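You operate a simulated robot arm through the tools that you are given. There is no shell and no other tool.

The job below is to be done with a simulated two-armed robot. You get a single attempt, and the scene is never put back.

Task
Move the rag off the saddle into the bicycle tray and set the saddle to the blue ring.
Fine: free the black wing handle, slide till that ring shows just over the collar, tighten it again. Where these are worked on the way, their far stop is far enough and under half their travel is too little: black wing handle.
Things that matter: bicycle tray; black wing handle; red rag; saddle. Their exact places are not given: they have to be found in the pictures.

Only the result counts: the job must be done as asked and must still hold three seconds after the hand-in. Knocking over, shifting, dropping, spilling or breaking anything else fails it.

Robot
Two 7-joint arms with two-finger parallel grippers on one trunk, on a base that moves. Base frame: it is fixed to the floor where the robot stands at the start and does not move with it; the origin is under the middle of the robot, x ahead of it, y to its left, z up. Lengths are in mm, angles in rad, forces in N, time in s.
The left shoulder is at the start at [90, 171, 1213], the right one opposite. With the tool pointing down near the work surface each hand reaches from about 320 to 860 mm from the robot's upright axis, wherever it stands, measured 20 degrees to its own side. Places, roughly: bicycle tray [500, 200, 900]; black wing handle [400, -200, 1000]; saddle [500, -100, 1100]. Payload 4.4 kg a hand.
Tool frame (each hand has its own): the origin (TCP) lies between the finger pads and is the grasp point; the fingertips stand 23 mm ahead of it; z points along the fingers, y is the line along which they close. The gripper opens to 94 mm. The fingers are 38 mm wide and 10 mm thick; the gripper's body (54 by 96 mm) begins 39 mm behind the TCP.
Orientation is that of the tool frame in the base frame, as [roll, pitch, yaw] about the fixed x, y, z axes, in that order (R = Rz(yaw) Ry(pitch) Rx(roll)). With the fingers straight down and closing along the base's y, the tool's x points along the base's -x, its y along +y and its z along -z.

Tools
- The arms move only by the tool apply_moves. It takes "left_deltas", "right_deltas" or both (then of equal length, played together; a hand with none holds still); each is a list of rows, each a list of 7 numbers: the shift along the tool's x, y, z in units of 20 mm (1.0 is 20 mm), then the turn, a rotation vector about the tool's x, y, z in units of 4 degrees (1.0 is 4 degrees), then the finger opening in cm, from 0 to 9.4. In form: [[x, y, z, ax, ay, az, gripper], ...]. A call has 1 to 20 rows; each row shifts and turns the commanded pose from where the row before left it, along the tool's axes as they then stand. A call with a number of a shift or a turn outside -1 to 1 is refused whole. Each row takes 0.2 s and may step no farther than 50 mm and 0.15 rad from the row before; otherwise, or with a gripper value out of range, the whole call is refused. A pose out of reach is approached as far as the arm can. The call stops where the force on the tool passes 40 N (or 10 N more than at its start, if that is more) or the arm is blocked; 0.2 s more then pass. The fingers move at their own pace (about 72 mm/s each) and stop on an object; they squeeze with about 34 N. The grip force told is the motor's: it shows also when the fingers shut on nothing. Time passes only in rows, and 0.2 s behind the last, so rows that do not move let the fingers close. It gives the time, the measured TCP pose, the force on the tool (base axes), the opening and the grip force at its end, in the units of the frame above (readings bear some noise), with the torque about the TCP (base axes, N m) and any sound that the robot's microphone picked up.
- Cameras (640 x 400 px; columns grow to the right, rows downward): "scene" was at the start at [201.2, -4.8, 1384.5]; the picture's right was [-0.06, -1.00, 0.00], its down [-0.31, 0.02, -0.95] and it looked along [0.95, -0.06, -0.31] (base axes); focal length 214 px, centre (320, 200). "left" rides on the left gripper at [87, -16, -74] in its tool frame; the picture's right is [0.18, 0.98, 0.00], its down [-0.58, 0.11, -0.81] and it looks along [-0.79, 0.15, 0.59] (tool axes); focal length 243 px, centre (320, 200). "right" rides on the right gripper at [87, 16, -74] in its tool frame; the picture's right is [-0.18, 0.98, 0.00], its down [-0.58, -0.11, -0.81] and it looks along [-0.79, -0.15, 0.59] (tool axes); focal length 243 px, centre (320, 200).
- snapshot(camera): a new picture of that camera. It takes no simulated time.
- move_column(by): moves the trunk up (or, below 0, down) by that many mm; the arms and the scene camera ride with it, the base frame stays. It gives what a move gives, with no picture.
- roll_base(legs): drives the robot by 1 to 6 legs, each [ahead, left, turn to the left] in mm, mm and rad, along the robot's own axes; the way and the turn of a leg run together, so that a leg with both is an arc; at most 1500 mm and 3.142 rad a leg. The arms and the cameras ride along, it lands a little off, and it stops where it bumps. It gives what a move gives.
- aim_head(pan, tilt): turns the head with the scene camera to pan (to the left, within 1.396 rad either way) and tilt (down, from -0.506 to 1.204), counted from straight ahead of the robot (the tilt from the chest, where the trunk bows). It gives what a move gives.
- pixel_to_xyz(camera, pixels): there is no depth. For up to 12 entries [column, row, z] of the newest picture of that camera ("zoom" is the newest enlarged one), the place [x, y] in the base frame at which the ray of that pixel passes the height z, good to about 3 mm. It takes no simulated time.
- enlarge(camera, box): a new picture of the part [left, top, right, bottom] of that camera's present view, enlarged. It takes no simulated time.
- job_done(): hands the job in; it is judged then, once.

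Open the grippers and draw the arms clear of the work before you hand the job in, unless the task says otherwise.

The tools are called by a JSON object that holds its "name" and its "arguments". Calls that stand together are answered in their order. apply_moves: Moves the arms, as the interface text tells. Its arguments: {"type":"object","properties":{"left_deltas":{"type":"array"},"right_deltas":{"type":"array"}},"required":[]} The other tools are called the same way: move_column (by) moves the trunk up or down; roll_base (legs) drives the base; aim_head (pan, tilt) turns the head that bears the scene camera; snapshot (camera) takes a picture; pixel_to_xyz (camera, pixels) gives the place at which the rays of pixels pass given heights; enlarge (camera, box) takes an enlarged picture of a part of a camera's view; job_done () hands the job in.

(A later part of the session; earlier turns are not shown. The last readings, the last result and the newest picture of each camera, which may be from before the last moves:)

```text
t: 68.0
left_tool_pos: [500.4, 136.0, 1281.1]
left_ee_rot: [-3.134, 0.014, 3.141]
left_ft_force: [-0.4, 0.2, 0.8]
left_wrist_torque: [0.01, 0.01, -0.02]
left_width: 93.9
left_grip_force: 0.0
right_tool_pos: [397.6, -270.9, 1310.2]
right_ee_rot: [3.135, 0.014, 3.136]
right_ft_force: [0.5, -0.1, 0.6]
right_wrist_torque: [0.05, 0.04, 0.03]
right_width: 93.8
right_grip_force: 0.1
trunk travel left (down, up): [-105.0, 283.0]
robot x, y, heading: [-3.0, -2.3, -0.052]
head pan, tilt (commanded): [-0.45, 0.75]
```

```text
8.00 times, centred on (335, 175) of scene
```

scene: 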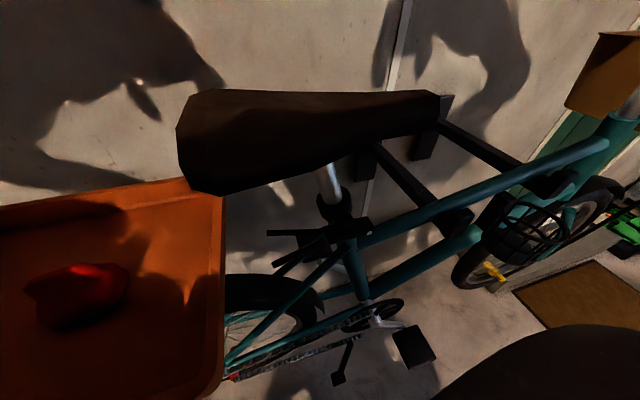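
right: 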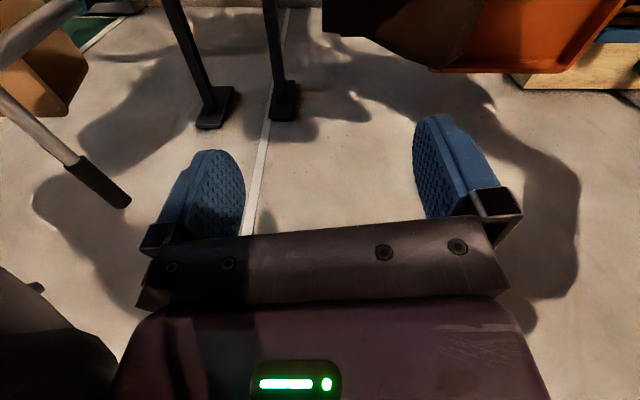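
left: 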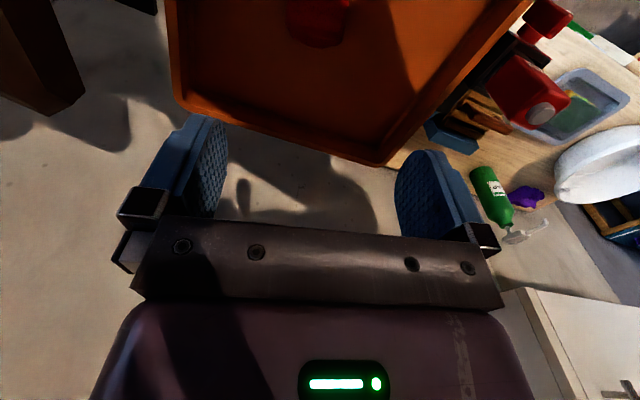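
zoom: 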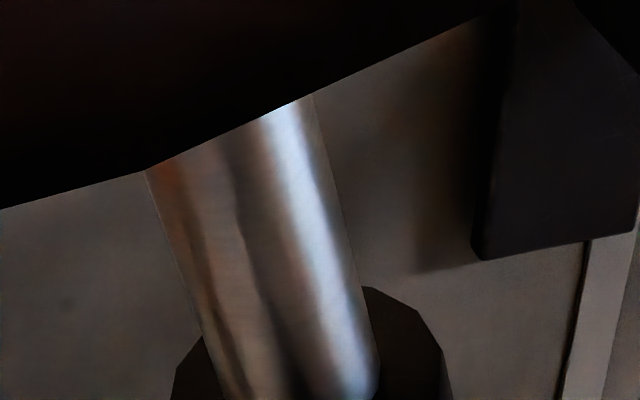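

I triangulate the rod tips, white dot and block using rays from this lower view.

{"name": "pixel_to_xyz", "arguments": {"camera": "scene", "pixels": [[267.1, 233.1, 1010], [267.1, 233.1, 960], [272.6, 265.2, 1010], [272.6, 265.2, 960], [369.5, 233.1, 1010], [369.5, 233.1, 960], [323, 228.7, 1010], [323, 228.7, 960], [336, 197, 1050], [336, 197, 1000], [328, 244, 1010], [328, 244, 960]]}}

```text
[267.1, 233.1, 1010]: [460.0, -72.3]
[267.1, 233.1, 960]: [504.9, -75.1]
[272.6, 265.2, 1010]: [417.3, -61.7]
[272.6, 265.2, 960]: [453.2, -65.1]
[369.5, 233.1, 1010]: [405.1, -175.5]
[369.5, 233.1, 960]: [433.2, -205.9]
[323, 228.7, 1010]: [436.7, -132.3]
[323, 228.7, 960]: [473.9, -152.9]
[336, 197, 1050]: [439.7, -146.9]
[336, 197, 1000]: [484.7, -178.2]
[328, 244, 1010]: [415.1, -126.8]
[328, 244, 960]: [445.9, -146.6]
```

Both views agree that the rod tips lie near (461,-73,1010) and (417,-61,1010) and the white dot near (410,-183,1000). Before lowering the trunk fully I check the left elbow's clearance.

{"name": "aim_head", "arguments": {"pan": 0.9, "tilt": 0.9}}

{"name": "snapshot", "arguments": {"camera": "scene"}}

```text
t: 69.5
left_tool_pos: [501.1, 137.1, 1281.8]
left_ee_rot: [-3.134, 0.014, -3.141]
left_ft_force: [0.8, 0.1, 0.6]
left_wrist_torque: [-0.03, 0.0, 0.02]
left_width: 94.0
left_grip_force: 0.0
right_tool_pos: [398.1, -271.5, 1309.6]
right_ee_rot: [3.134, 0.015, 3.137]
right_ft_force: [0.3, -0.4, 0.1]
right_wrist_torque: [0.01, 0.0, 0.02]
right_width: 93.8
right_grip_force: 0.1
trunk travel left (down, up): [-105.0, 283.0]
robot x, y, heading: [-1.7, 2.7, -0.051]
head pan, tilt (commanded): [0.901, 0.901]
```

```text
taken
```

scene: 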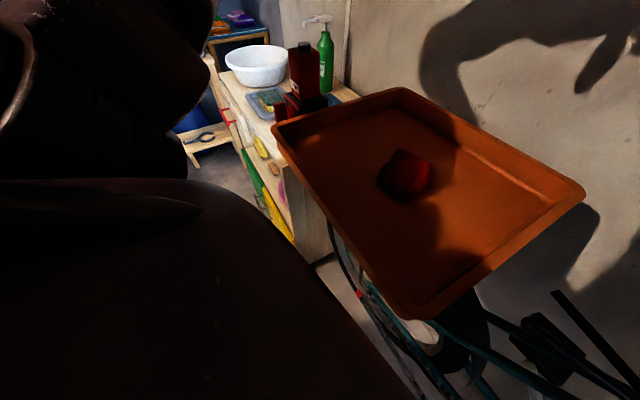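

The left forearm is close to the tray's near-left corner, so instead of lowering further I back the base 180 mm (clear floor was seen at both sides) and undo the small turn, which gives more room to work on the clamp.

{"name": "roll_base", "arguments": {"legs": [[-180, 0, 0.05]]}}

{"name": "aim_head", "arguments": {"pan": -0.3, "tilt": 0.5}}

{"name": "snapshot", "arguments": {"camera": "scene"}}

{"name": "enlarge", "arguments": {"camera": "scene", "box": [240, 130, 400, 270]}}

```text
t: 71.0
left_tool_pos: [314.1, 165.9, 1280.4]
left_ee_rot: [-3.133, 0.015, -3.089]
left_ft_force: [0.5, -0.5, -0.3]
left_wrist_torque: [0.0, 0.02, -0.01]
left_width: 94.0
left_grip_force: 0.1
right_tool_pos: [232.0, -246.2, 1310.1]
right_ee_rot: [3.132, 0.014, -3.097]
right_ft_force: [-0.9, -0.5, -0.3]
right_wrist_torque: [0.0, -0.02, -0.02]
right_width: 94.1
right_grip_force: 0.1
trunk travel left (down, up): [-105.0, 283.0]
robot x, y, heading: [-181.1, -0.1, 0.001]
head pan, tilt (commanded): [0.901, 0.901]
```

```text
t: 72.4
left_tool_pos: [314.4, 167.3, 1281.3]
left_ee_rot: [-3.133, 0.014, -3.09]
left_ft_force: [0.8, 0.3, -0.3]
left_wrist_torque: [0.01, -0.02, 0.03]
left_width: 94.1
left_grip_force: 0.0
right_tool_pos: [231.7, -246.5, 1309.8]
right_ee_rot: [3.133, 0.014, -3.097]
right_ft_force: [0.1, -0.8, -0.8]
right_wrist_torque: [-0.02, -0.02, -0.01]
right_width: 93.9
right_grip_force: 0.1
trunk travel left (down, up): [-105.0, 283.0]
robot x, y, heading: [-177.8, 1.7, -0.004]
head pan, tilt (commanded): [-0.3, 0.499]
```

```text
taken
```

scene: 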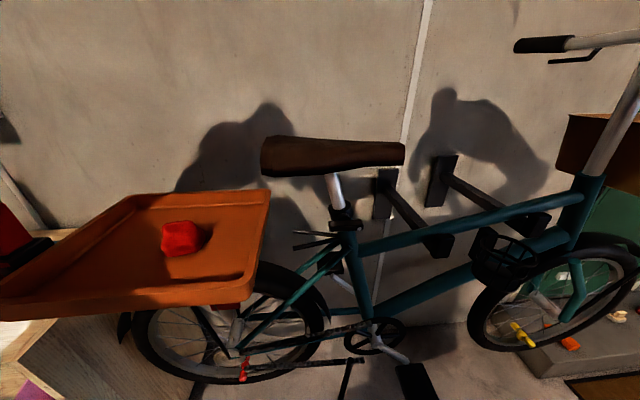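

```text
2.86 times, centred on (320, 200) of scene
```

zoom: 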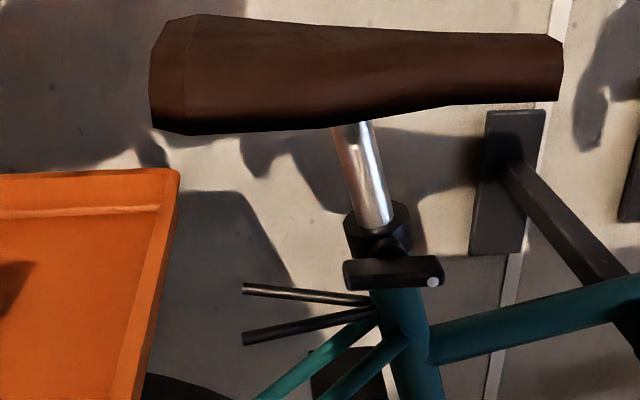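

Now the clamp is clear: a pill-shaped black wing handle with a white dot at its right end sits on a stem in front of the collar; the two rods are separate, on the seat tube. I zoom further on the post, collar and handle.

{"name": "enlarge", "arguments": {"camera": "scene", "box": [310, 160, 370, 240]}}

{"name": "pixel_to_xyz", "arguments": {"camera": "zoom", "pixels": [[320, 200, 1000], [320, 200, 1050]]}}

```text
5.00 times, centred on (340, 200) of scene
```

zoom: 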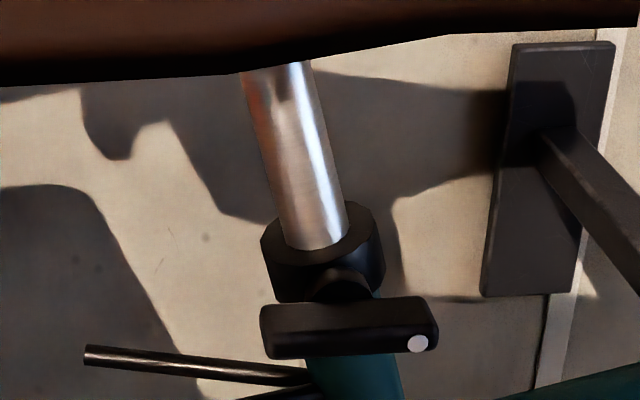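

```text
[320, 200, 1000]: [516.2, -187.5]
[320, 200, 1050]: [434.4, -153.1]
```

I query rays for the dot, bar ends, collar and post edges in this view.

{"name": "pixel_to_xyz", "arguments": {"camera": "zoom", "pixels": [[418, 344, 1000], [418, 344, 1050], [262, 332, 1000], [262, 332, 1050], [438, 322, 1000], [350, 330, 1000], [350, 330, 1050], [318, 240, 1030], [318, 240, 1060], [340, 285, 1020], [280, 75, 1100], [280, 75, 1130]]}}

```text
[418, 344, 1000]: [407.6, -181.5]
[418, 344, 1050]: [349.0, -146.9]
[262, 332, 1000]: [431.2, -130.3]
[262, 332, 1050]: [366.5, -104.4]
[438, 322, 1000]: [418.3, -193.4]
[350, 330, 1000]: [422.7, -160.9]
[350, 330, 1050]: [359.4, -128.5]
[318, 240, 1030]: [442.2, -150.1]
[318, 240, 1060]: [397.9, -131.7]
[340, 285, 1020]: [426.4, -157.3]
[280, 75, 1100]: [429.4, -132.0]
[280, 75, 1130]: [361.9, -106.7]
```

The handle is a bar about 64 mm long along the bike's axis, centred near (415,-158,1005), turning about a stem toward the collar. Plan: right hand grips the saddle nose, left hand turns the handle. First I turn the right hand so its fingers will close across the nose.

{"name": "apply_moves", "arguments": {"right_deltas": [[0, 0, 0, 0, 0, -0.9, 9.4], [0, 0, 0, 0, 0, -1, 9.4], [0, 0, 0, 0, 0, -1, 9.4], [0, 0, 0, 0, 0, -1, 9.4], [0, 0, 0, 0, 0, -1, 9.4], [0, 0, 0, 0, 0, -1, 9.4], [0, 0, 0, 0, 0, -1, 9.4], [0, 0, 0, 0, 0, -1, 9.4], [0, 0, 0, 0, 0, -1, 9.4], [0, 0, 0, 0, 0, -1, 9.4], [0, 0, 0, 0, 0, -1, 9.4], [0, 0, 0, 0, 0, -1, 9.4], [0, 0, 0, 0, 0, -1, 9.4], [0, 0, 0, 0, 0, -1, 9.4], [0, 0, 0, 0, 0, -1, 9.4], [0, 0, 0, 0, 0, -1, 9.4], [0, 0, 0, 0, 0, -1, 9.4], [0, 0, 0, 0, 0, -1, 9.4], [0, 0, 0, 0, 0, -0.8, 9.4]]}}

{"name": "snapshot", "arguments": {"camera": "right"}}

{"name": "snapshot", "arguments": {"camera": "scene"}}

```text
t: 76.4
left_tool_pos: [314.5, 166.5, 1281.1]
left_ee_rot: [-3.133, 0.014, -3.09]
left_ft_force: [-0.2, -0.5, 0.4]
left_wrist_torque: [-0.01, -0.01, -0.01]
left_width: 93.9
left_grip_force: 0.0
right_tool_pos: [223.9, -229.2, 1300.3]
right_ee_rot: [-3.131, 0.013, -1.79]
right_ft_force: [-0.2, -0.2, -0.1]
right_wrist_torque: [0.03, 0.03, -0.02]
right_width: 94.1
right_grip_force: 0.1
right hand out of reach, approached as far as the arm can: row 18, 19
trunk travel left (down, up): [-105.0, 283.0]
robot x, y, heading: [-181.7, 1.0, 0.004]
head pan, tilt (commanded): [-0.3, 0.499]
```

```text
taken
```

right: 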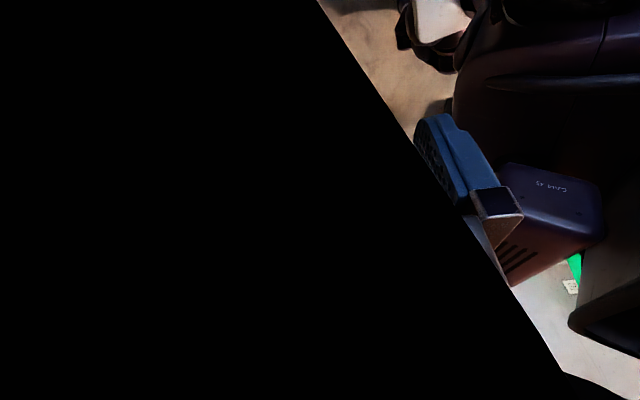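

```text
taken
```

scene: 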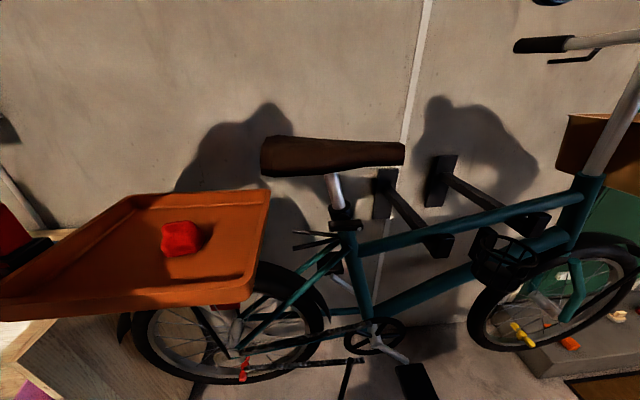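

The right hand is turned (yaw −1.79). I move it ahead over the saddle nose at z≈1220 and check.

{"name": "apply_moves", "arguments": {"right_deltas": [[-0.2, -0.8, 0.4, 0, 0, 0, 9.4], [-0.2, -0.8, 0.4, 0, 0, 0, 9.4], [-0.2, -0.8, 0.4, 0, 0, 0, 9.4], [-0.2, -0.8, 0.4, 0, 0, 0, 9.4], [-0.2, -0.8, 0.4, 0, 0, 0, 9.4], [-0.2, -0.8, 0.4, 0, 0, 0, 9.4], [-0.2, -0.8, 0.4, 0, 0, 0, 9.4], [-0.2, -0.8, 0.4, 0, 0, 0, 9.4], [-0.2, -0.8, 0.4, 0, 0, 0, 9.4], [-0.2, -0.8, 0.4, 0, 0, 0, 9.4]]}}

{"name": "snapshot", "arguments": {"camera": "right"}}

{"name": "snapshot", "arguments": {"camera": "scene"}}

```text
t: 78.6
left_tool_pos: [314.7, 167.1, 1281.0]
left_ee_rot: [-3.132, 0.013, -3.089]
left_ft_force: [-0.4, -0.6, -0.4]
left_wrist_torque: [-0.03, 0.03, -0.01]
left_width: 93.9
left_grip_force: 0.0
right_tool_pos: [352.2, -177.3, 1200.4]
right_ee_rot: [-3.13, 0.011, -1.794]
right_ft_force: [0.2, -0.2, 0.5]
right_wrist_torque: [0.01, 0.05, -0.01]
right_width: 94.4
right_grip_force: 0.1
right hand out of reach, approached as far as the arm can: row 2, 3, 4, 5, 6, 7, 8, 9, 10
trunk travel left (down, up): [-105.0, 283.0]
robot x, y, heading: [-177.6, 2.6, 0.005]
head pan, tilt (commanded): [-0.3, 0.499]
```

```text
taken
```

right: 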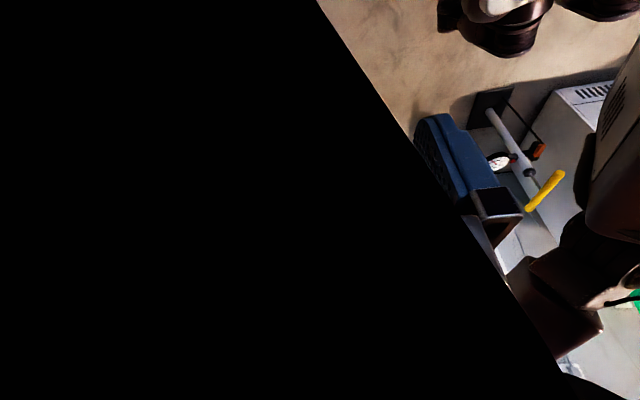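

```text
taken
```

scene: 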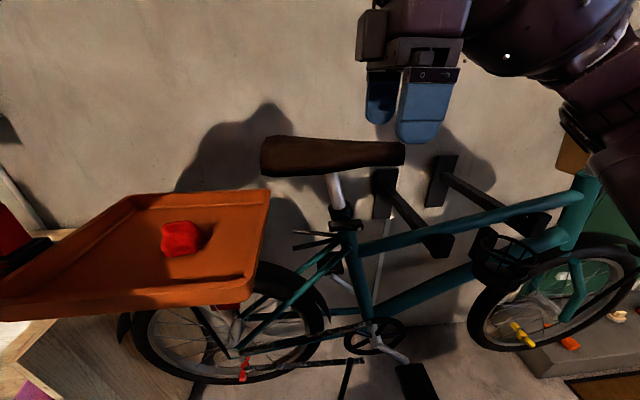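

That yaw runs into the wrist limit, so I turn the hand back to its old yaw and will instead grip the saddle nose from the robot's side with the fingers above and below it.

{"name": "apply_moves", "arguments": {"right_deltas": [[0, 0, 0, 0, 0, 1, 9.4], [0, 0, 0, 0, 0, 1, 9.4], [0, 0, 0, 0, 0, 1, 9.4], [0, 0, 0, 0, 0, 1, 9.4], [0, 0, 0, 0, 0, 1, 9.4], [0, 0, 0, 0, 0, 1, 9.4], [0, 0, 0, 0, 0, 1, 9.4], [0, 0, 0, 0, 0, 1, 9.4], [0, 0, 0, 0, 0, 1, 9.4], [0, 0, 0, 0, 0, 1, 9.4], [0, 0, 0, 0, 0, 1, 9.4], [0, 0, 0, 0, 0, 1, 9.4], [0, 0, 0, 0, 0, 1, 9.4], [0, 0, 0, 0, 0, 1, 9.4], [0, 0, 0, 0, 0, 1, 9.4], [0, 0, 0, 0, 0, 1, 9.4], [0, 0, 0, 0, 0, 1, 9.4], [0, 0, 0, 0, 0, 1, 9.4], [0, 0, 0, 0, 0, 1, 9.4], [0, 0, 0, 0, 0, 0.3, 9.4]]}}

{"name": "snapshot", "arguments": {"camera": "right"}}

{"name": "snapshot", "arguments": {"camera": "scene"}}

```text
t: 82.8
left_tool_pos: [313.9, 168.0, 1281.2]
left_ee_rot: [-3.134, 0.014, -3.089]
left_ft_force: [-0.1, 0.2, 0.5]
left_wrist_torque: [0.01, -0.02, -0.01]
left_width: 94.0
left_grip_force: 0.1
right_tool_pos: [351.1, -178.9, 1202.5]
right_ee_rot: [3.133, 0.015, -3.139]
right_ft_force: [-0.5, 0.5, 0.1]
right_wrist_torque: [-0.01, 0.01, 0.0]
right_width: 93.9
right_grip_force: 0.0
trunk travel left (down, up): [-105.0, 283.0]
robot x, y, heading: [-180.1, 4.4, -0.0]
head pan, tilt (commanded): [-0.3, 0.499]
```

```text
taken
```

right: 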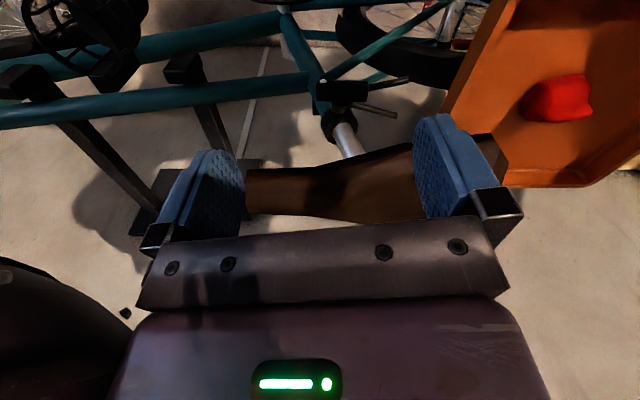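

```text
taken
```

scene: 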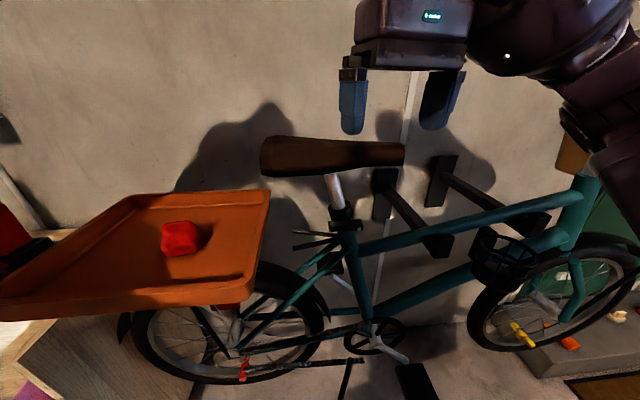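

The right camera now sees the handle at (350,93) and the post plainly. I now pitch the right hand up so the fingers point ahead, moving it to y≈−235.

{"name": "apply_moves", "arguments": {"right_deltas": [[0, -0.7, 0, 0, -1, 0, 9.4], [0, -0.7, 0, 0, -1, 0, 9.4], [0, -0.7, 0, 0, -1, 0, 9.4], [0, -0.7, 0, 0, -1, 0, 9.4], [0, 0, 0, 0, -1, 0, 9.4], [0, 0, 0, 0, -1, 0, 9.4], [0, 0, 0, 0, -1, 0, 9.4], [0, 0, 0, 0, -1, 0, 9.4], [0, 0, 0, 0, -1, 0, 9.4], [0, 0, 0, 0, -1, 0, 9.4], [0, 0, 0, 0, -1, 0, 9.4]]}}

{"name": "snapshot", "arguments": {"camera": "right"}}

{"name": "snapshot", "arguments": {"camera": "scene"}}

```text
t: 85.2
left_tool_pos: [314.8, 167.2, 1280.5]
left_ee_rot: [-3.133, 0.013, -3.09]
left_ft_force: [-1.0, -0.1, 0.1]
left_wrist_torque: [-0.01, -0.02, -0.01]
left_width: 94.0
left_grip_force: 0.1
right_tool_pos: [351.9, -236.3, 1201.3]
right_ee_rot: [3.129, 0.782, 3.137]
right_ft_force: [0.3, -0.1, 0.9]
right_wrist_torque: [0.0, 0.01, 0.0]
right_width: 93.9
right_grip_force: 0.0
trunk travel left (down, up): [-105.0, 283.0]
robot x, y, heading: [-176.4, 1.6, 0.001]
head pan, tilt (commanded): [-0.3, 0.499]
```

```text
taken
```

right: 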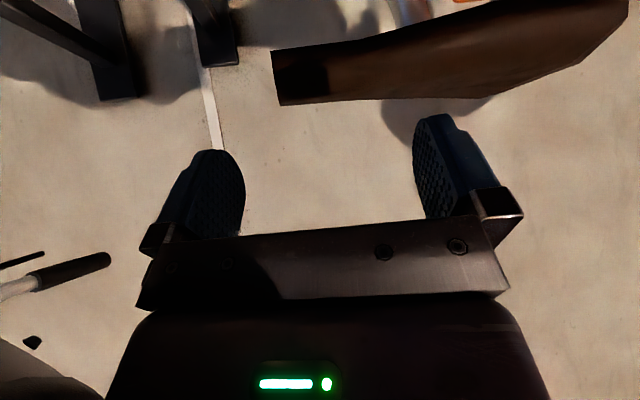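

```text
taken
```

scene: 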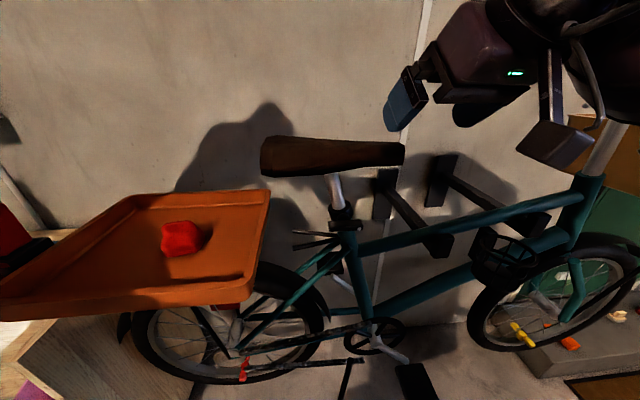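

The hand is at 45° pitch and reachable. I continue pitching to horizontal.

{"name": "apply_moves", "arguments": {"right_deltas": [[0, 0, 0, 0, -1, 0, 9.4], [0, 0, 0, 0, -1, 0, 9.4], [0, 0, 0, 0, -1, 0, 9.4], [0, 0, 0, 0, -1, 0, 9.4], [0, 0, 0, 0, -1, 0, 9.4], [0, 0, 0, 0, -1, 0, 9.4], [0, 0, 0, 0, -1, 0, 9.4], [0, 0, 0, 0, -1, 0, 9.4], [0, 0, 0, 0, -1, 0, 9.4], [0, 0, 0, 0, -1, 0, 9.4], [0, 0, 0, 0, -1, 0, 9.4], [0, 0, 0, 0, -0.3, 0, 9.4]]}}

{"name": "snapshot", "arguments": {"camera": "right"}}

{"name": "snapshot", "arguments": {"camera": "scene"}}

```text
t: 87.8
left_tool_pos: [314.6, 167.4, 1280.8]
left_ee_rot: [-3.133, 0.014, -3.089]
left_ft_force: [0.3, 0.5, 0.1]
left_wrist_torque: [0.0, -0.04, 0.01]
left_width: 94.1
left_grip_force: 0.1
right_tool_pos: [351.8, -235.5, 1202.1]
right_ee_rot: [3.127, 0.872, 3.135]
right_ft_force: [-0.2, 0.5, 0.5]
right_wrist_torque: [0.0, 0.03, 0.03]
right_width: 94.2
right_grip_force: 0.1
right hand out of reach, approached as far as the arm can: row 2, 3, 4, 5, 6, 7, 8, 9, 10, 11
trunk travel left (down, up): [-105.0, 283.0]
robot x, y, heading: [-181.8, 3.7, -0.004]
head pan, tilt (commanded): [-0.3, 0.499]
```

```text
taken
```

right: 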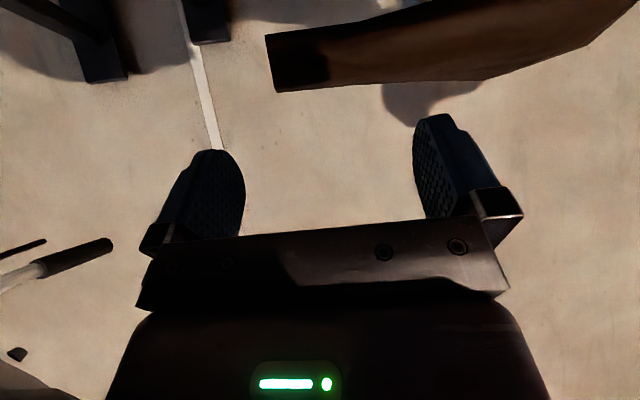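

```text
taken
```

scene: 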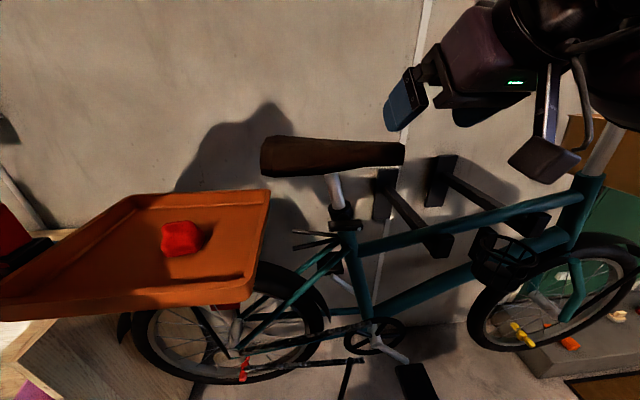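

The pitch stops at 50° because the hand is high relative to the shoulder. I raise the trunk 200 mm so the forearm can point ahead, and first lower the right hand relative to it.

{"name": "move_column", "arguments": {"by": 200}}

{"name": "apply_moves", "arguments": {"right_deltas": [[0.64, 0, 0.77, 0, 0, 0, 9.4], [0.64, 0, 0.77, 0, 0, 0, 9.4], [0.64, 0, 0.77, 0, 0, 0, 9.4], [0.64, 0, 0.77, 0, 0, 0, 9.4], [0.64, 0, 0.77, 0, 0, 0, 9.4], [0.64, 0, 0.77, 0, 0, 0, 9.4], [0.64, 0, 0.77, 0, 0, 0, 9.4], [0.64, 0, 0.77, 0, 0, 0, 9.4], [0.64, 0, 0.77, 0, 0, 0, 9.4], [0.64, 0, 0.77, 0, 0, 0, 9.4], [0.64, 0, 0.77, 0, 0, 0, 9.4], [0.64, 0, 0.77, 0, 0, 0, 9.4]]}}

{"name": "snapshot", "arguments": {"camera": "right"}}

{"name": "snapshot", "arguments": {"camera": "scene"}}

```text
t: 90.0
left_tool_pos: [319.2, 167.6, 1477.7]
left_ee_rot: [-3.132, 0.009, -3.088]
left_ft_force: [1.3, 0.3, 0.2]
left_wrist_torque: [-0.02, 0.05, 0.02]
left_width: 93.8
left_grip_force: 0.0
right_tool_pos: [355.0, -233.3, 1398.1]
right_ee_rot: [3.128, 0.866, 3.136]
right_ft_force: [-1.0, 0.0, 0.2]
right_wrist_torque: [0.02, 0.01, 0.01]
right_width: 94.1
right_grip_force: 0.0
trunk travel left (down, up): [-305.0, 83.0]
robot x, y, heading: [-179.0, 3.9, 0.002]
head pan, tilt (commanded): [-0.3, 0.499]
```

```text
t: 92.6
left_tool_pos: [313.0, 167.1, 1482.1]
left_ee_rot: [-3.134, 0.014, -3.091]
left_ft_force: [0.0, 0.3, -0.8]
left_wrist_torque: [-0.01, 0.03, 0.02]
left_width: 93.8
left_grip_force: 0.0
right_tool_pos: [394.7, -232.2, 1165.1]
right_ee_rot: [3.128, 0.874, 3.134]
right_ft_force: [1.0, 0.1, -0.1]
right_wrist_torque: [-0.01, 0.02, -0.03]
right_width: 94.2
right_grip_force: 0.0
trunk travel left (down, up): [-305.0, 83.0]
robot x, y, heading: [-177.5, 7.8, -0.004]
head pan, tilt (commanded): [-0.3, 0.499]
```

```text
taken
```

right: 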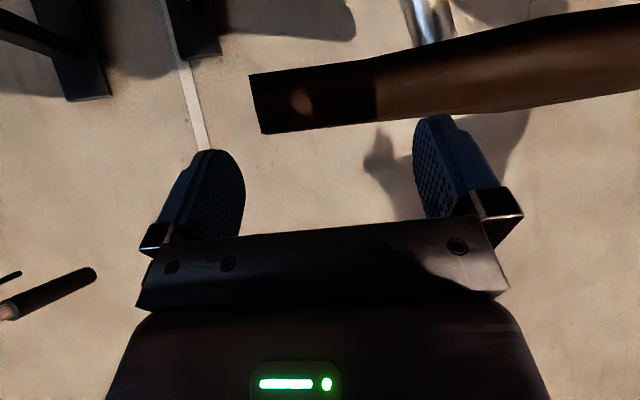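

```text
taken
```

scene: 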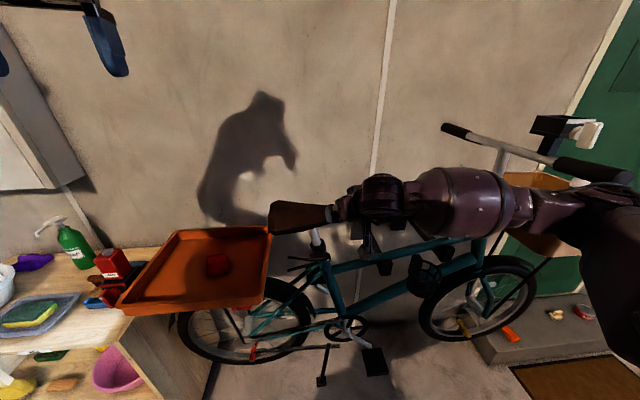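

The hand is now at z 1165, its tips near the nose. I pull back 40 mm and pitch toward horizontal.

{"name": "apply_moves", "arguments": {"right_deltas": [[0.64, 0, -0.77, 0, 0, 0, 9.4], [0.64, 0, -0.77, 0, 0, 0, 9.4], [0, 0, 0, 0, -1, 0, 9.4], [0, 0, 0, 0, -1, 0, 9.4], [0, 0, 0, 0, -1, 0, 9.4], [0, 0, 0, 0, -1, 0, 9.4], [0, 0, 0, 0, -1, 0, 9.4], [0, 0, 0, 0, -1, 0, 9.4], [0, 0, 0, 0, -1, 0, 9.4], [0, 0, 0, 0, -1, 0, 9.4], [0, 0, 0, 0, -1, 0, 9.4], [0, 0, 0, 0, -1, 0, 9.4]]}}

{"name": "snapshot", "arguments": {"camera": "right"}}

{"name": "snapshot", "arguments": {"camera": "scene"}}

```text
t: 95.2
left_tool_pos: [314.2, 167.0, 1481.5]
left_ee_rot: [-3.132, 0.016, -3.089]
left_ft_force: [-0.3, -0.1, 0.4]
left_wrist_torque: [0.0, -0.02, -0.02]
left_width: 94.0
left_grip_force: 0.1
right_tool_pos: [352.9, -237.3, 1168.6]
right_ee_rot: [3.102, 1.11, -3.138]
right_ft_force: [-0.2, -0.3, 0.3]
right_wrist_torque: [-0.03, 0.01, 0.02]
right_width: 93.8
right_grip_force: 0.2
right hand out of reach, approached as far as the arm can: row 6, 7, 8, 9, 10, 11, 12
trunk travel left (down, up): [-305.0, 83.0]
robot x, y, heading: [-178.7, 4.5, -0.001]
head pan, tilt (commanded): [-0.3, 0.499]
```

```text
taken
```

right: 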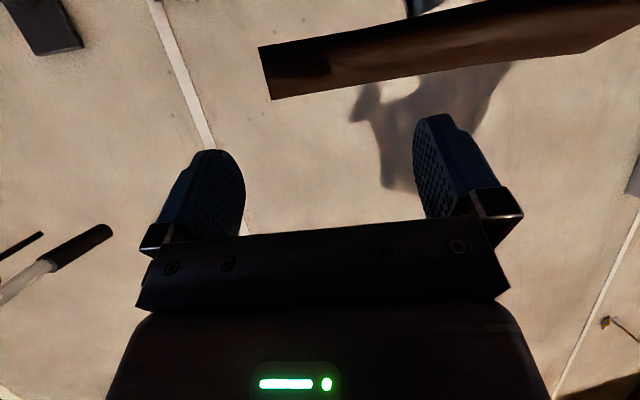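

```text
taken
```

scene: 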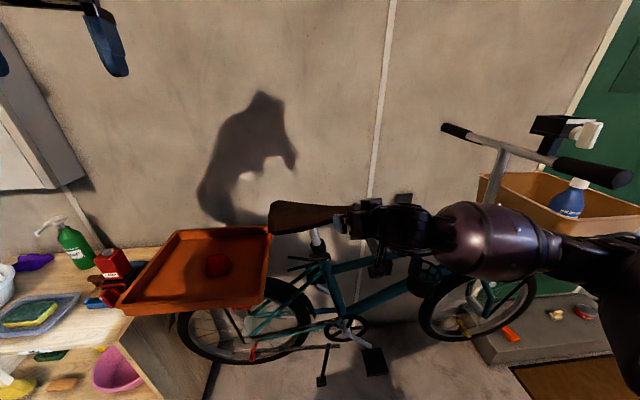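

Lower relative height helped (pitch now 64°). I back the base 100 mm more so the arm can stretch ahead, then pitch further while reaching forward.

{"name": "roll_base", "arguments": {"legs": [[-100, 0, 0]]}}

{"name": "apply_moves", "arguments": {"right_deltas": [[-0.45, 0, 0.9, 0, -0.5, 0, 9.4], [-0.35, 0, 0.9, 0, -0.7, 0, 9.4], [-0.25, 0, 0.95, 0, -0.7, 0, 9.4], [-0.2, 0, 0.95, 0, -0.7, 0, 9.4], [-0.1, 0, 1, 0, -0.7, 0, 9.4], [-0.05, 0, 0, 0, -0.7, 0, 9.4]]}}

{"name": "snapshot", "arguments": {"camera": "scene"}}

```text
t: 96.3
left_tool_pos: [215.2, 165.9, 1481.0]
left_ee_rot: [-3.131, 0.014, -3.091]
left_ft_force: [0.4, 1.6, 0.2]
left_wrist_torque: [0.04, -0.04, -0.01]
left_width: 94.0
left_grip_force: 0.1
right_tool_pos: [254.0, -237.7, 1169.9]
right_ee_rot: [3.102, 1.111, -3.14]
right_ft_force: [-0.3, -0.2, -1.2]
right_wrist_torque: [-0.04, -0.01, -0.01]
right_width: 94.0
right_grip_force: 0.1
trunk travel left (down, up): [-305.0, 83.0]
robot x, y, heading: [-280.2, 3.4, -0.001]
head pan, tilt (commanded): [-0.3, 0.499]
```

```text
t: 97.7
left_tool_pos: [215.9, 165.6, 1480.6]
left_ee_rot: [-3.132, 0.013, -3.092]
left_ft_force: [0.7, 0.1, 0.9]
left_wrist_torque: [0.01, -0.05, -0.01]
left_width: 94.0
left_grip_force: 0.1
right_tool_pos: [263.4, -252.1, 1187.2]
right_ee_rot: [3.095, 1.173, 3.138]
right_ft_force: [0.2, 0.3, -1.4]
right_wrist_torque: [0.03, 0.02, -0.02]
right_width: 94.0
right_grip_force: 0.1
right hand out of reach, approached as far as the arm can: row 1, 2, 3, 4, 5, 6
trunk travel left (down, up): [-305.0, 83.0]
robot x, y, heading: [-278.0, 3.8, -0.0]
head pan, tilt (commanded): [-0.3, 0.499]
```

```text
taken
```

scene: 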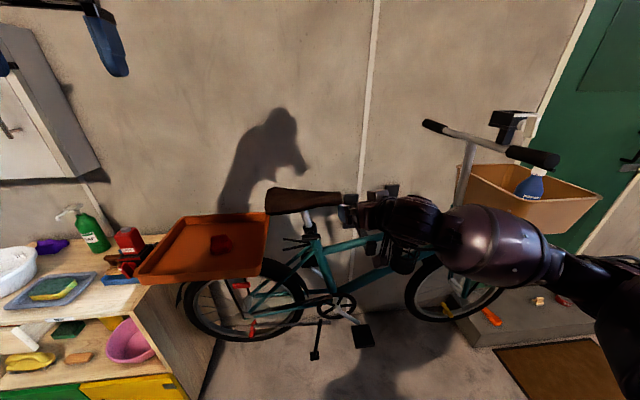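

The right arm strains in this pose. The left arm should point along the stem direction (ahead and slightly right) more easily, so I bring the left hand down to about (300,60,1150) to test it.

{"name": "apply_moves", "arguments": {"left_deltas": [[-0.25, -0.31, 0.97, 0, 0, 0, 9.4], [-0.25, -0.31, 0.97, 0, 0, 0, 9.4], [-0.25, -0.31, 0.97, 0, 0, 0, 9.4], [-0.25, -0.31, 0.97, 0, 0, 0, 9.4], [-0.25, -0.31, 0.97, 0, 0, 0, 9.4], [-0.25, -0.31, 0.97, 0, 0, 0, 9.4], [-0.25, -0.31, 0.97, 0, 0, 0, 9.4], [-0.25, -0.31, 0.97, 0, 0, 0, 9.4], [-0.25, -0.31, 0.97, 0, 0, 0, 9.4], [-0.25, -0.31, 0.97, 0, 0, 0, 9.4], [-0.25, -0.31, 0.97, 0, 0, 0, 9.4], [-0.25, -0.31, 0.97, 0, 0, 0, 9.4], [-0.25, -0.31, 0.97, 0, 0, 0, 9.4], [-0.25, -0.31, 0.97, 0, 0, 0, 9.4], [-0.25, -0.31, 0.97, 0, 0, 0, 9.4], [-0.25, -0.31, 0.97, 0, 0, 0, 9.4], [-0.25, -0.31, 0.97, 0, 0, 0, 9.4]]}}

{"name": "snapshot", "arguments": {"camera": "left"}}

{"name": "snapshot", "arguments": {"camera": "scene"}}

```text
t: 101.3
left_tool_pos: [311.8, 64.1, 1153.1]
left_ee_rot: [-3.134, 0.013, -3.091]
left_ft_force: [0.0, -1.0, 0.3]
left_wrist_torque: [0.0, 0.0, -0.04]
left_width: 94.0
left_grip_force: 0.2
right_tool_pos: [264.1, -252.7, 1187.2]
right_ee_rot: [3.094, 1.173, 3.137]
right_ft_force: [0.3, 0.2, -0.3]
right_wrist_torque: [-0.02, -0.01, 0.0]
right_width: 94.1
right_grip_force: 0.1
trunk travel left (down, up): [-305.0, 83.0]
robot x, y, heading: [-279.0, 1.4, -0.004]
head pan, tilt (commanded): [-0.3, 0.499]
```

```text
taken
```

left: 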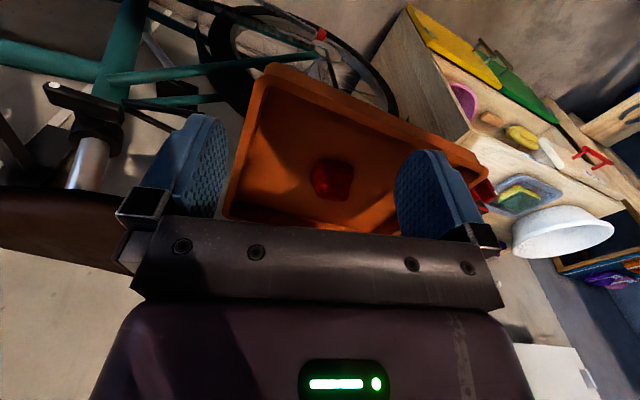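

```text
taken
```

scene: 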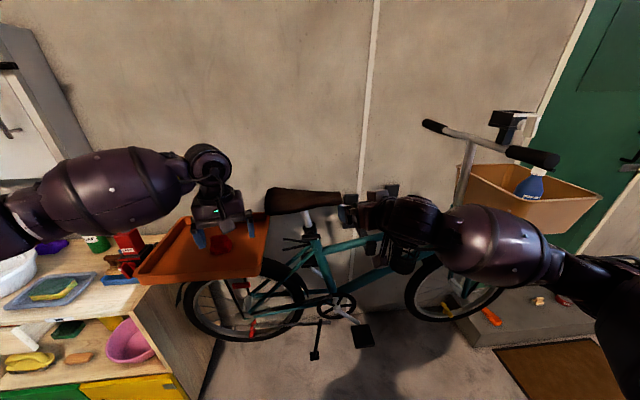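

The left camera shows the handle with its dot at (55,90). I shift the left hand to the right in front of the clamp, turning its heading by −15°.

{"name": "apply_moves", "arguments": {"left_deltas": [[0, -0.95, 0, 0, 0, 0.36, 9.4], [0, -0.95, 0, 0, 0, 0.36, 9.4], [0, -0.95, 0, 0, 0, 0.36, 9.4], [0, -0.95, 0, 0, 0, 0.36, 9.4], [0, -0.95, 0, 0, 0, 0.36, 9.4], [0, -0.95, 0, 0, 0, 0.36, 9.4], [0, -0.95, 0, 0, 0, 0.36, 9.4], [0, -0.95, 0, 0, 0, 0.36, 9.4], [0, -0.95, 0, 0, 0, 0.36, 9.4], [0, -0.95, 0, 0, 0, 0.36, 9.4], [0, -0.5, 0, 0, 0, 0.3, 9.4]]}}

{"name": "apply_moves", "arguments": {"left_deltas": [[0, 0, 0, 0, -1, 0, 9.4], [0, 0, 0, 0, -1, 0, 9.4], [0, 0, 0, 0, -1, 0, 9.4], [0, 0, 0, 0, -1, 0, 9.4], [0, 0, 0, 0, -1, 0, 9.4], [0, 0, 0, 0, -1, 0, 9.4], [0, 0, 0, 0, -1, 0, 9.4], [0, 0, 0, 0, -1, 0, 9.4], [0, 0, 0, 0, -1, 0, 9.4], [0, 0, 0, 0, -1, 0, 9.4], [0, 0, 0, 0, -1, 0, 9.4]]}}

{"name": "snapshot", "arguments": {"camera": "left"}}

{"name": "snapshot", "arguments": {"camera": "scene"}}

```text
t: 103.7
left_tool_pos: [298.2, -135.2, 1155.6]
left_ee_rot: [-3.137, 0.017, 2.92]
left_ft_force: [1.1, 2.3, 0.6]
left_wrist_torque: [-0.09, 0.04, 0.07]
left_width: 93.1
left_grip_force: 0.0
right_tool_pos: [263.4, -251.7, 1186.2]
right_ee_rot: [3.095, 1.173, 3.136]
right_ft_force: [-2.0, -2.4, 0.3]
right_wrist_torque: [0.05, -0.03, 0.0]
right_width: 92.8
right_grip_force: 0.0
trunk travel left (down, up): [-305.0, 83.0]
robot x, y, heading: [-277.8, 2.1, 0.002]
head pan, tilt (commanded): [-0.3, 0.499]
```

```text
t: 106.1
left_tool_pos: [296.3, -136.8, 1155.9]
left_ee_rot: [-3.137, 0.786, 2.923]
left_ft_force: [0.9, 1.1, -0.7]
left_wrist_torque: [-0.01, 0.02, 0.05]
left_width: 93.7
left_grip_force: 0.0
right_tool_pos: [263.4, -253.2, 1188.6]
right_ee_rot: [3.094, 1.174, 3.138]
right_ft_force: [-0.6, -1.4, 0.8]
right_wrist_torque: [0.03, 0.01, -0.02]
right_width: 93.4
right_grip_force: 0.0
trunk travel left (down, up): [-305.0, 83.0]
robot x, y, heading: [-277.8, 3.2, 0.001]
head pan, tilt (commanded): [-0.3, 0.499]
```

```text
taken
```

left: 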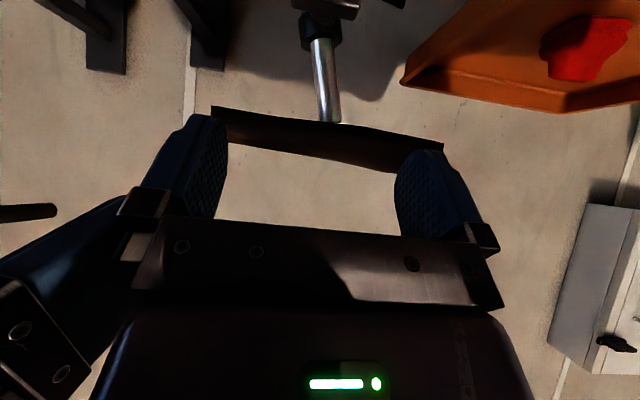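

```text
taken
```

scene: 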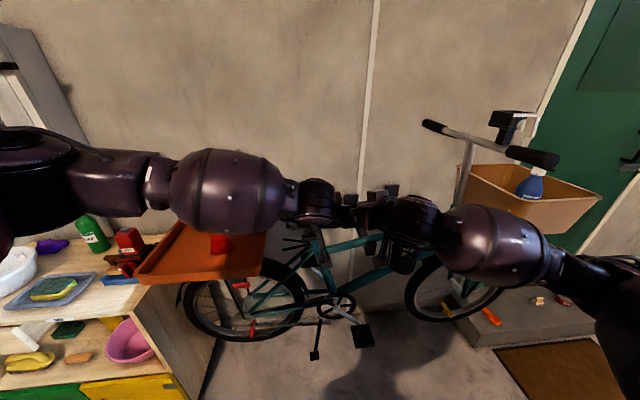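

The two hands brush each other (forces of ±2 N). I move the right hand away to the right and lower its pitch.

{"name": "apply_moves", "arguments": {"right_deltas": [[0, -0.8, 0, 0, 0.5, 0, 6], [0, -0.8, 0, 0, 1, 0, 6], [0, -0.8, 0, 0, 1, 0, 6], [0, -0.8, 0, 0, 1, 0, 6], [0, -0.5, 0, 0, 1, 0, 6], [0, 0, 0, 0, 1, 0, 6], [0, 0, 0, 0, 1, 0, 6], [0, 0, 0, 0, 1, 0, 6]]}}

{"name": "snapshot", "arguments": {"camera": "scene"}}

```text
t: 107.9
left_tool_pos: [298.1, -135.8, 1155.2]
left_ee_rot: [-3.137, 0.783, 2.924]
left_ft_force: [-0.7, 0.2, 0.0]
left_wrist_torque: [0.02, 0.0, 0.03]
left_width: 94.0
left_grip_force: 0.1
right_tool_pos: [267.6, -325.7, 1186.2]
right_ee_rot: [3.119, 0.648, -3.116]
right_ft_force: [0.0, -0.4, 0.4]
right_wrist_torque: [0.03, 0.0, 0.0]
right_width: 59.9
right_grip_force: 0.1
trunk travel left (down, up): [-305.0, 83.0]
robot x, y, heading: [-277.5, 4.0, -0.003]
head pan, tilt (commanded): [-0.3, 0.499]
```

```text
taken
```

scene: 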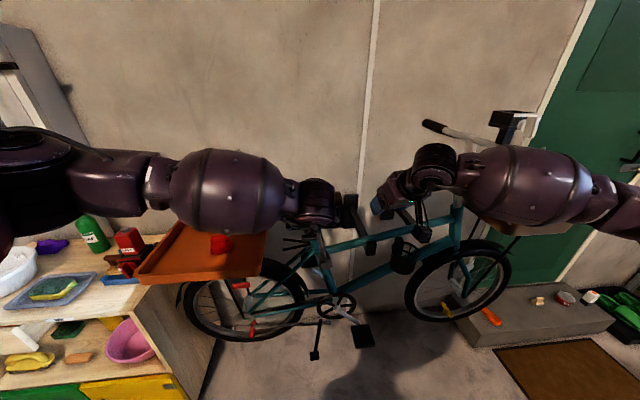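

The hands are apart. I lower the left hand 120 mm and then pitch it to horizontal.

{"name": "apply_moves", "arguments": {"left_deltas": [[0.707, 0, 0.707, 0, 0, 0, 9.4], [0.707, 0, 0.707, 0, 0, 0, 9.4], [0.707, 0, 0.707, 0, 0, 0, 9.4], [0.707, 0, 0.707, 0, 0, 0, 9.4], [0.707, 0, 0.707, 0, 0, 0, 9.4], [0.707, 0, 0.707, 0, 0, 0, 9.4], [0, 0, 0, 0, -1, 0, 9.4], [0, 0, 0, 0, -1, 0, 9.4], [0, 0, 0, 0, -1, 0, 9.4], [0, 0, 0, 0, -1, 0, 9.4], [0, 0, 0, 0, -1, 0, 9.4], [0, 0, 0, 0, -1, 0, 9.4], [0, 0, 0, 0, -1, 0, 9.4], [0, 0, 0, 0, -1, 0, 9.4]]}}

{"name": "snapshot", "arguments": {"camera": "left"}}

{"name": "snapshot", "arguments": {"camera": "scene"}}

```text
t: 110.9
left_tool_pos: [297.3, -136.8, 1035.7]
left_ee_rot: [-3.125, 1.343, 2.934]
left_ft_force: [-0.8, -0.2, 0.6]
left_wrist_torque: [0.03, 0.03, 0.03]
left_width: 93.9
left_grip_force: 0.1
right_tool_pos: [268.1, -326.6, 1186.1]
right_ee_rot: [3.119, 0.648, -3.117]
right_ft_force: [0.0, 0.8, 0.0]
right_wrist_torque: [0.02, -0.04, 0.01]
right_width: 60.1
right_grip_force: 0.2
trunk travel left (down, up): [-305.0, 83.0]
robot x, y, heading: [-276.9, 3.2, -0.001]
head pan, tilt (commanded): [-0.3, 0.499]
```

```text
taken
```

left: 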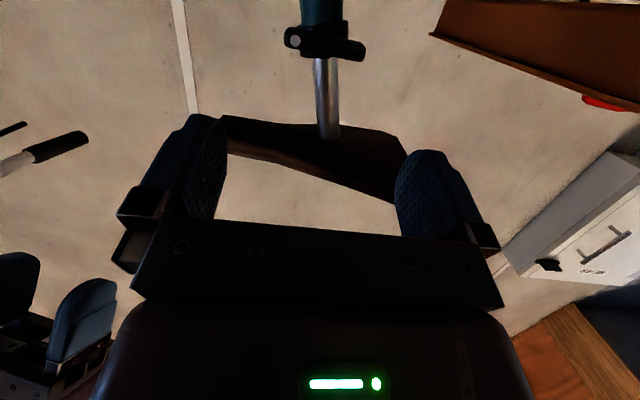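

```text
taken
```

scene: 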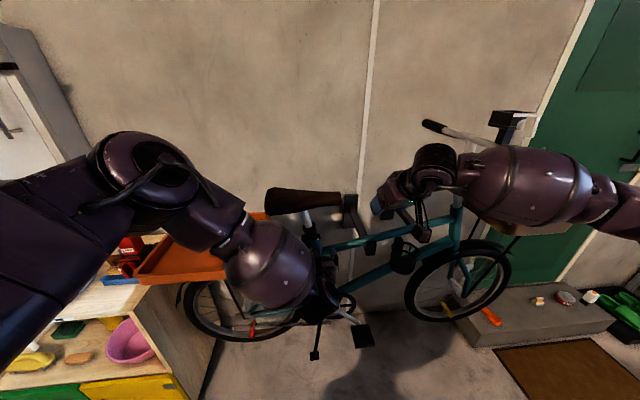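

The left hand reaches 77° pitch, and its view from below shows the plain post, collar and handle at (325,45), so the ring must be inside the tube and the saddle has to go up. I finish pitching and roll the hand −90° so the fingers close vertically across the bar.

{"name": "apply_moves", "arguments": {"left_deltas": [[0, 0, 0, 0, -1, 0, 9.4], [0, 0, 0, 0, -1, 0, 9.4], [0, 0, 0, 0, -1, 0, 9.4], [0, 0, 0, 0, -0.25, -0.5, 9.4], [0, 0, 0, 0, 0, -1, 9.4], [0, 0, 0, 0, 0, -1, 9.4], [0, 0, 0, 0, 0, -1, 9.4], [0, 0, 0, 0, 0, -1, 9.4], [0, 0, 0, 0, 0, -1, 9.4], [0, 0, 0, 0, 0, -1, 9.4], [0, 0, 0, 0, 0, -1, 9.4], [0, 0, 0, 0, 0, -1, 9.4], [0, 0, 0, 0, 0, -1, 9.4], [0, 0, 0, 0, 0, -1, 9.4], [0, 0, 0, 0, 0, -1, 9.4]]}}

{"name": "apply_moves", "arguments": {"left_deltas": [[0, 0, 0, 0, 0, -1, 9.4], [0, 0, 0, 0, 0, -1, 9.4], [0, 0, 0, 0, 0, -1, 9.4], [0, 0, 0, 0, 0, -1, 9.4], [0, 0, 0, 0, 0, -1, 9.4], [0, 0, 0, 0, 0, -1, 9.4], [0, 0, 0, 0, 0, -1, 9.4], [0, 0, 0, 0, 0, -1, 9.4], [0, 0, 0, 0, 0, -1, 9.4], [0, 0, 0, 0, 0, -1, 9.4], [0, 0, 0, 0, 0, -1, 9.4]]}}

{"name": "snapshot", "arguments": {"camera": "left"}}

{"name": "snapshot", "arguments": {"camera": "scene"}}

```text
t: 114.1
left_tool_pos: [297.2, -135.5, 1035.1]
left_ee_rot: [-1.574, 0.763, -1.793]
left_ft_force: [-0.5, 0.4, 0.0]
left_wrist_torque: [0.04, -0.02, -0.02]
left_width: 93.9
left_grip_force: 0.0
right_tool_pos: [265.8, -326.0, 1186.4]
right_ee_rot: [3.12, 0.65, -3.118]
right_ft_force: [-0.5, 0.9, -0.1]
right_wrist_torque: [0.0, 0.0, -0.03]
right_width: 60.1
right_grip_force: 0.1
trunk travel left (down, up): [-305.0, 83.0]
robot x, y, heading: [-274.9, 2.9, 0.0]
head pan, tilt (commanded): [-0.3, 0.499]
```

```text
t: 116.5
left_tool_pos: [297.8, -137.0, 1036.2]
left_ee_rot: [-1.573, -0.007, -1.792]
left_ft_force: [0.0, -0.6, -0.5]
left_wrist_torque: [0.01, 0.02, 0.01]
left_width: 94.1
left_grip_force: 0.1
right_tool_pos: [266.4, -325.9, 1186.0]
right_ee_rot: [3.12, 0.649, -3.118]
right_ft_force: [-0.5, -0.4, 0.0]
right_wrist_torque: [0.05, 0.03, 0.01]
right_width: 60.1
right_grip_force: 0.1
trunk travel left (down, up): [-305.0, 83.0]
robot x, y, heading: [-276.2, 4.7, -0.0]
head pan, tilt (commanded): [-0.3, 0.499]
```

```text
taken
```

left: 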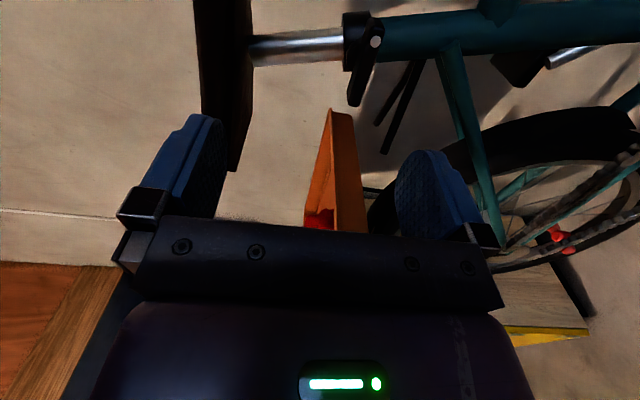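

```text
taken
```

scene: 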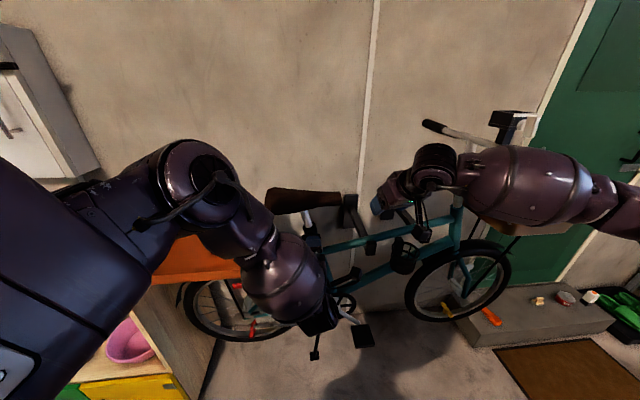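

The left hand now points along the stem with fingers above and below. I check the handle's place from this view: dot at (375,42), bar ends at about (378,28) and (356,104).

{"name": "enlarge", "arguments": {"camera": "left", "box": [290, 0, 450, 120]}}

{"name": "pixel_to_xyz", "arguments": {"camera": "left", "pixels": [[375, 42, 1000], [375, 42, 990], [375, 42, 1010], [355, 104, 1010], [355, 104, 1000], [365, 70, 1005], [300, 48, 1060], [355, 40, 1020]]}}

```text
3.33 times, centred on (370, 60) of left
```

zoom: 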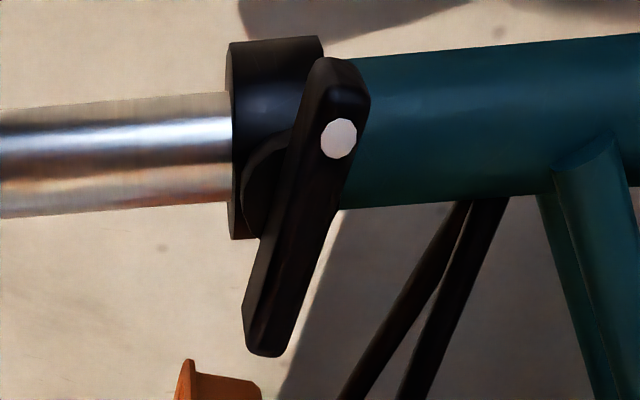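

```text
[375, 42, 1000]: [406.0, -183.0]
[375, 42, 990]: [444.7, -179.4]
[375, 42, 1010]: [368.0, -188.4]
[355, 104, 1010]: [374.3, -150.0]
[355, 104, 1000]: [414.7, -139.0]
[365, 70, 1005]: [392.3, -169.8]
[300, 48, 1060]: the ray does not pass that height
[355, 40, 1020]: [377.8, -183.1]
```

The bar is horizontal with the dot on its front face at about (406,-183,1000); its middle is some 117 mm ahead and 32 mm below the tool axis. I move down 32 mm, 3 mm sideways, and ahead 70 mm.

{"name": "apply_moves", "arguments": {"left_deltas": [[0.15, 0.8, 0, 0, 0, 0, 9.4], [0, 0.8, 0, 0, 0, 0, 9.4], [0, 0, 0.9, 0, 0, 0, 9.4], [0, 0, 0.9, 0, 0, 0, 9.4], [0, 0, 0.9, 0, 0, 0, 9.4], [0, 0, 0.8, 0, 0, 0, 9.4], [0, 0, 0, 0, 0, 0, 9.4]]}}

{"name": "snapshot", "arguments": {"camera": "left"}}

{"name": "snapshot", "arguments": {"camera": "scene"}}

```text
t: 118.1
left_tool_pos: [366.1, -152.2, 1004.6]
left_ee_rot: [-1.57, -0.003, -1.784]
left_ft_force: [-0.1, -0.6, 0.9]
left_wrist_torque: [0.03, 0.01, 0.0]
left_width: 93.6
left_grip_force: 0.1
right_tool_pos: [266.5, -326.1, 1186.7]
right_ee_rot: [3.119, 0.65, -3.117]
right_ft_force: [0.0, 0.5, 0.2]
right_wrist_torque: [-0.01, -0.06, -0.04]
right_width: 59.8
right_grip_force: 0.0
trunk travel left (down, up): [-305.0, 83.0]
robot x, y, heading: [-274.2, 3.9, -0.002]
head pan, tilt (commanded): [-0.3, 0.499]
```

```text
taken
```

left: 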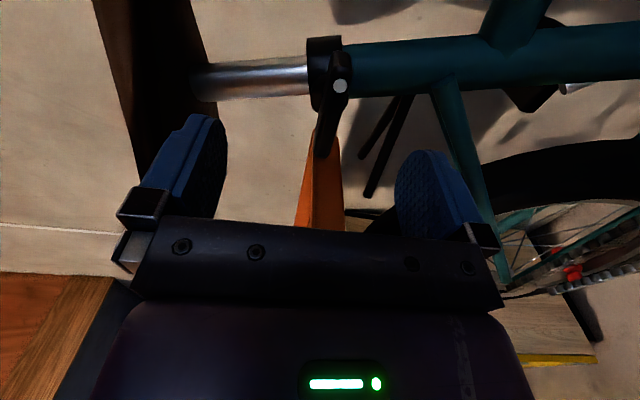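

```text
taken
```

scene: 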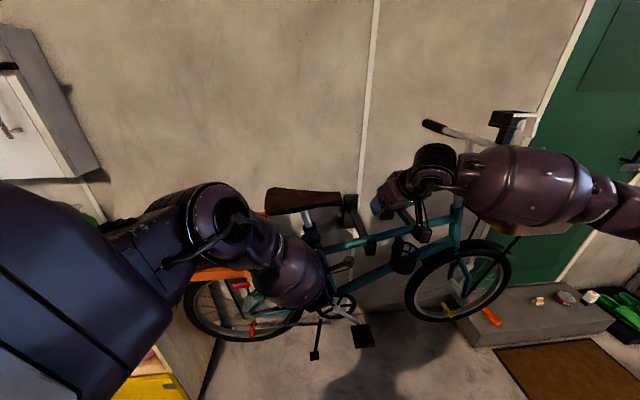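

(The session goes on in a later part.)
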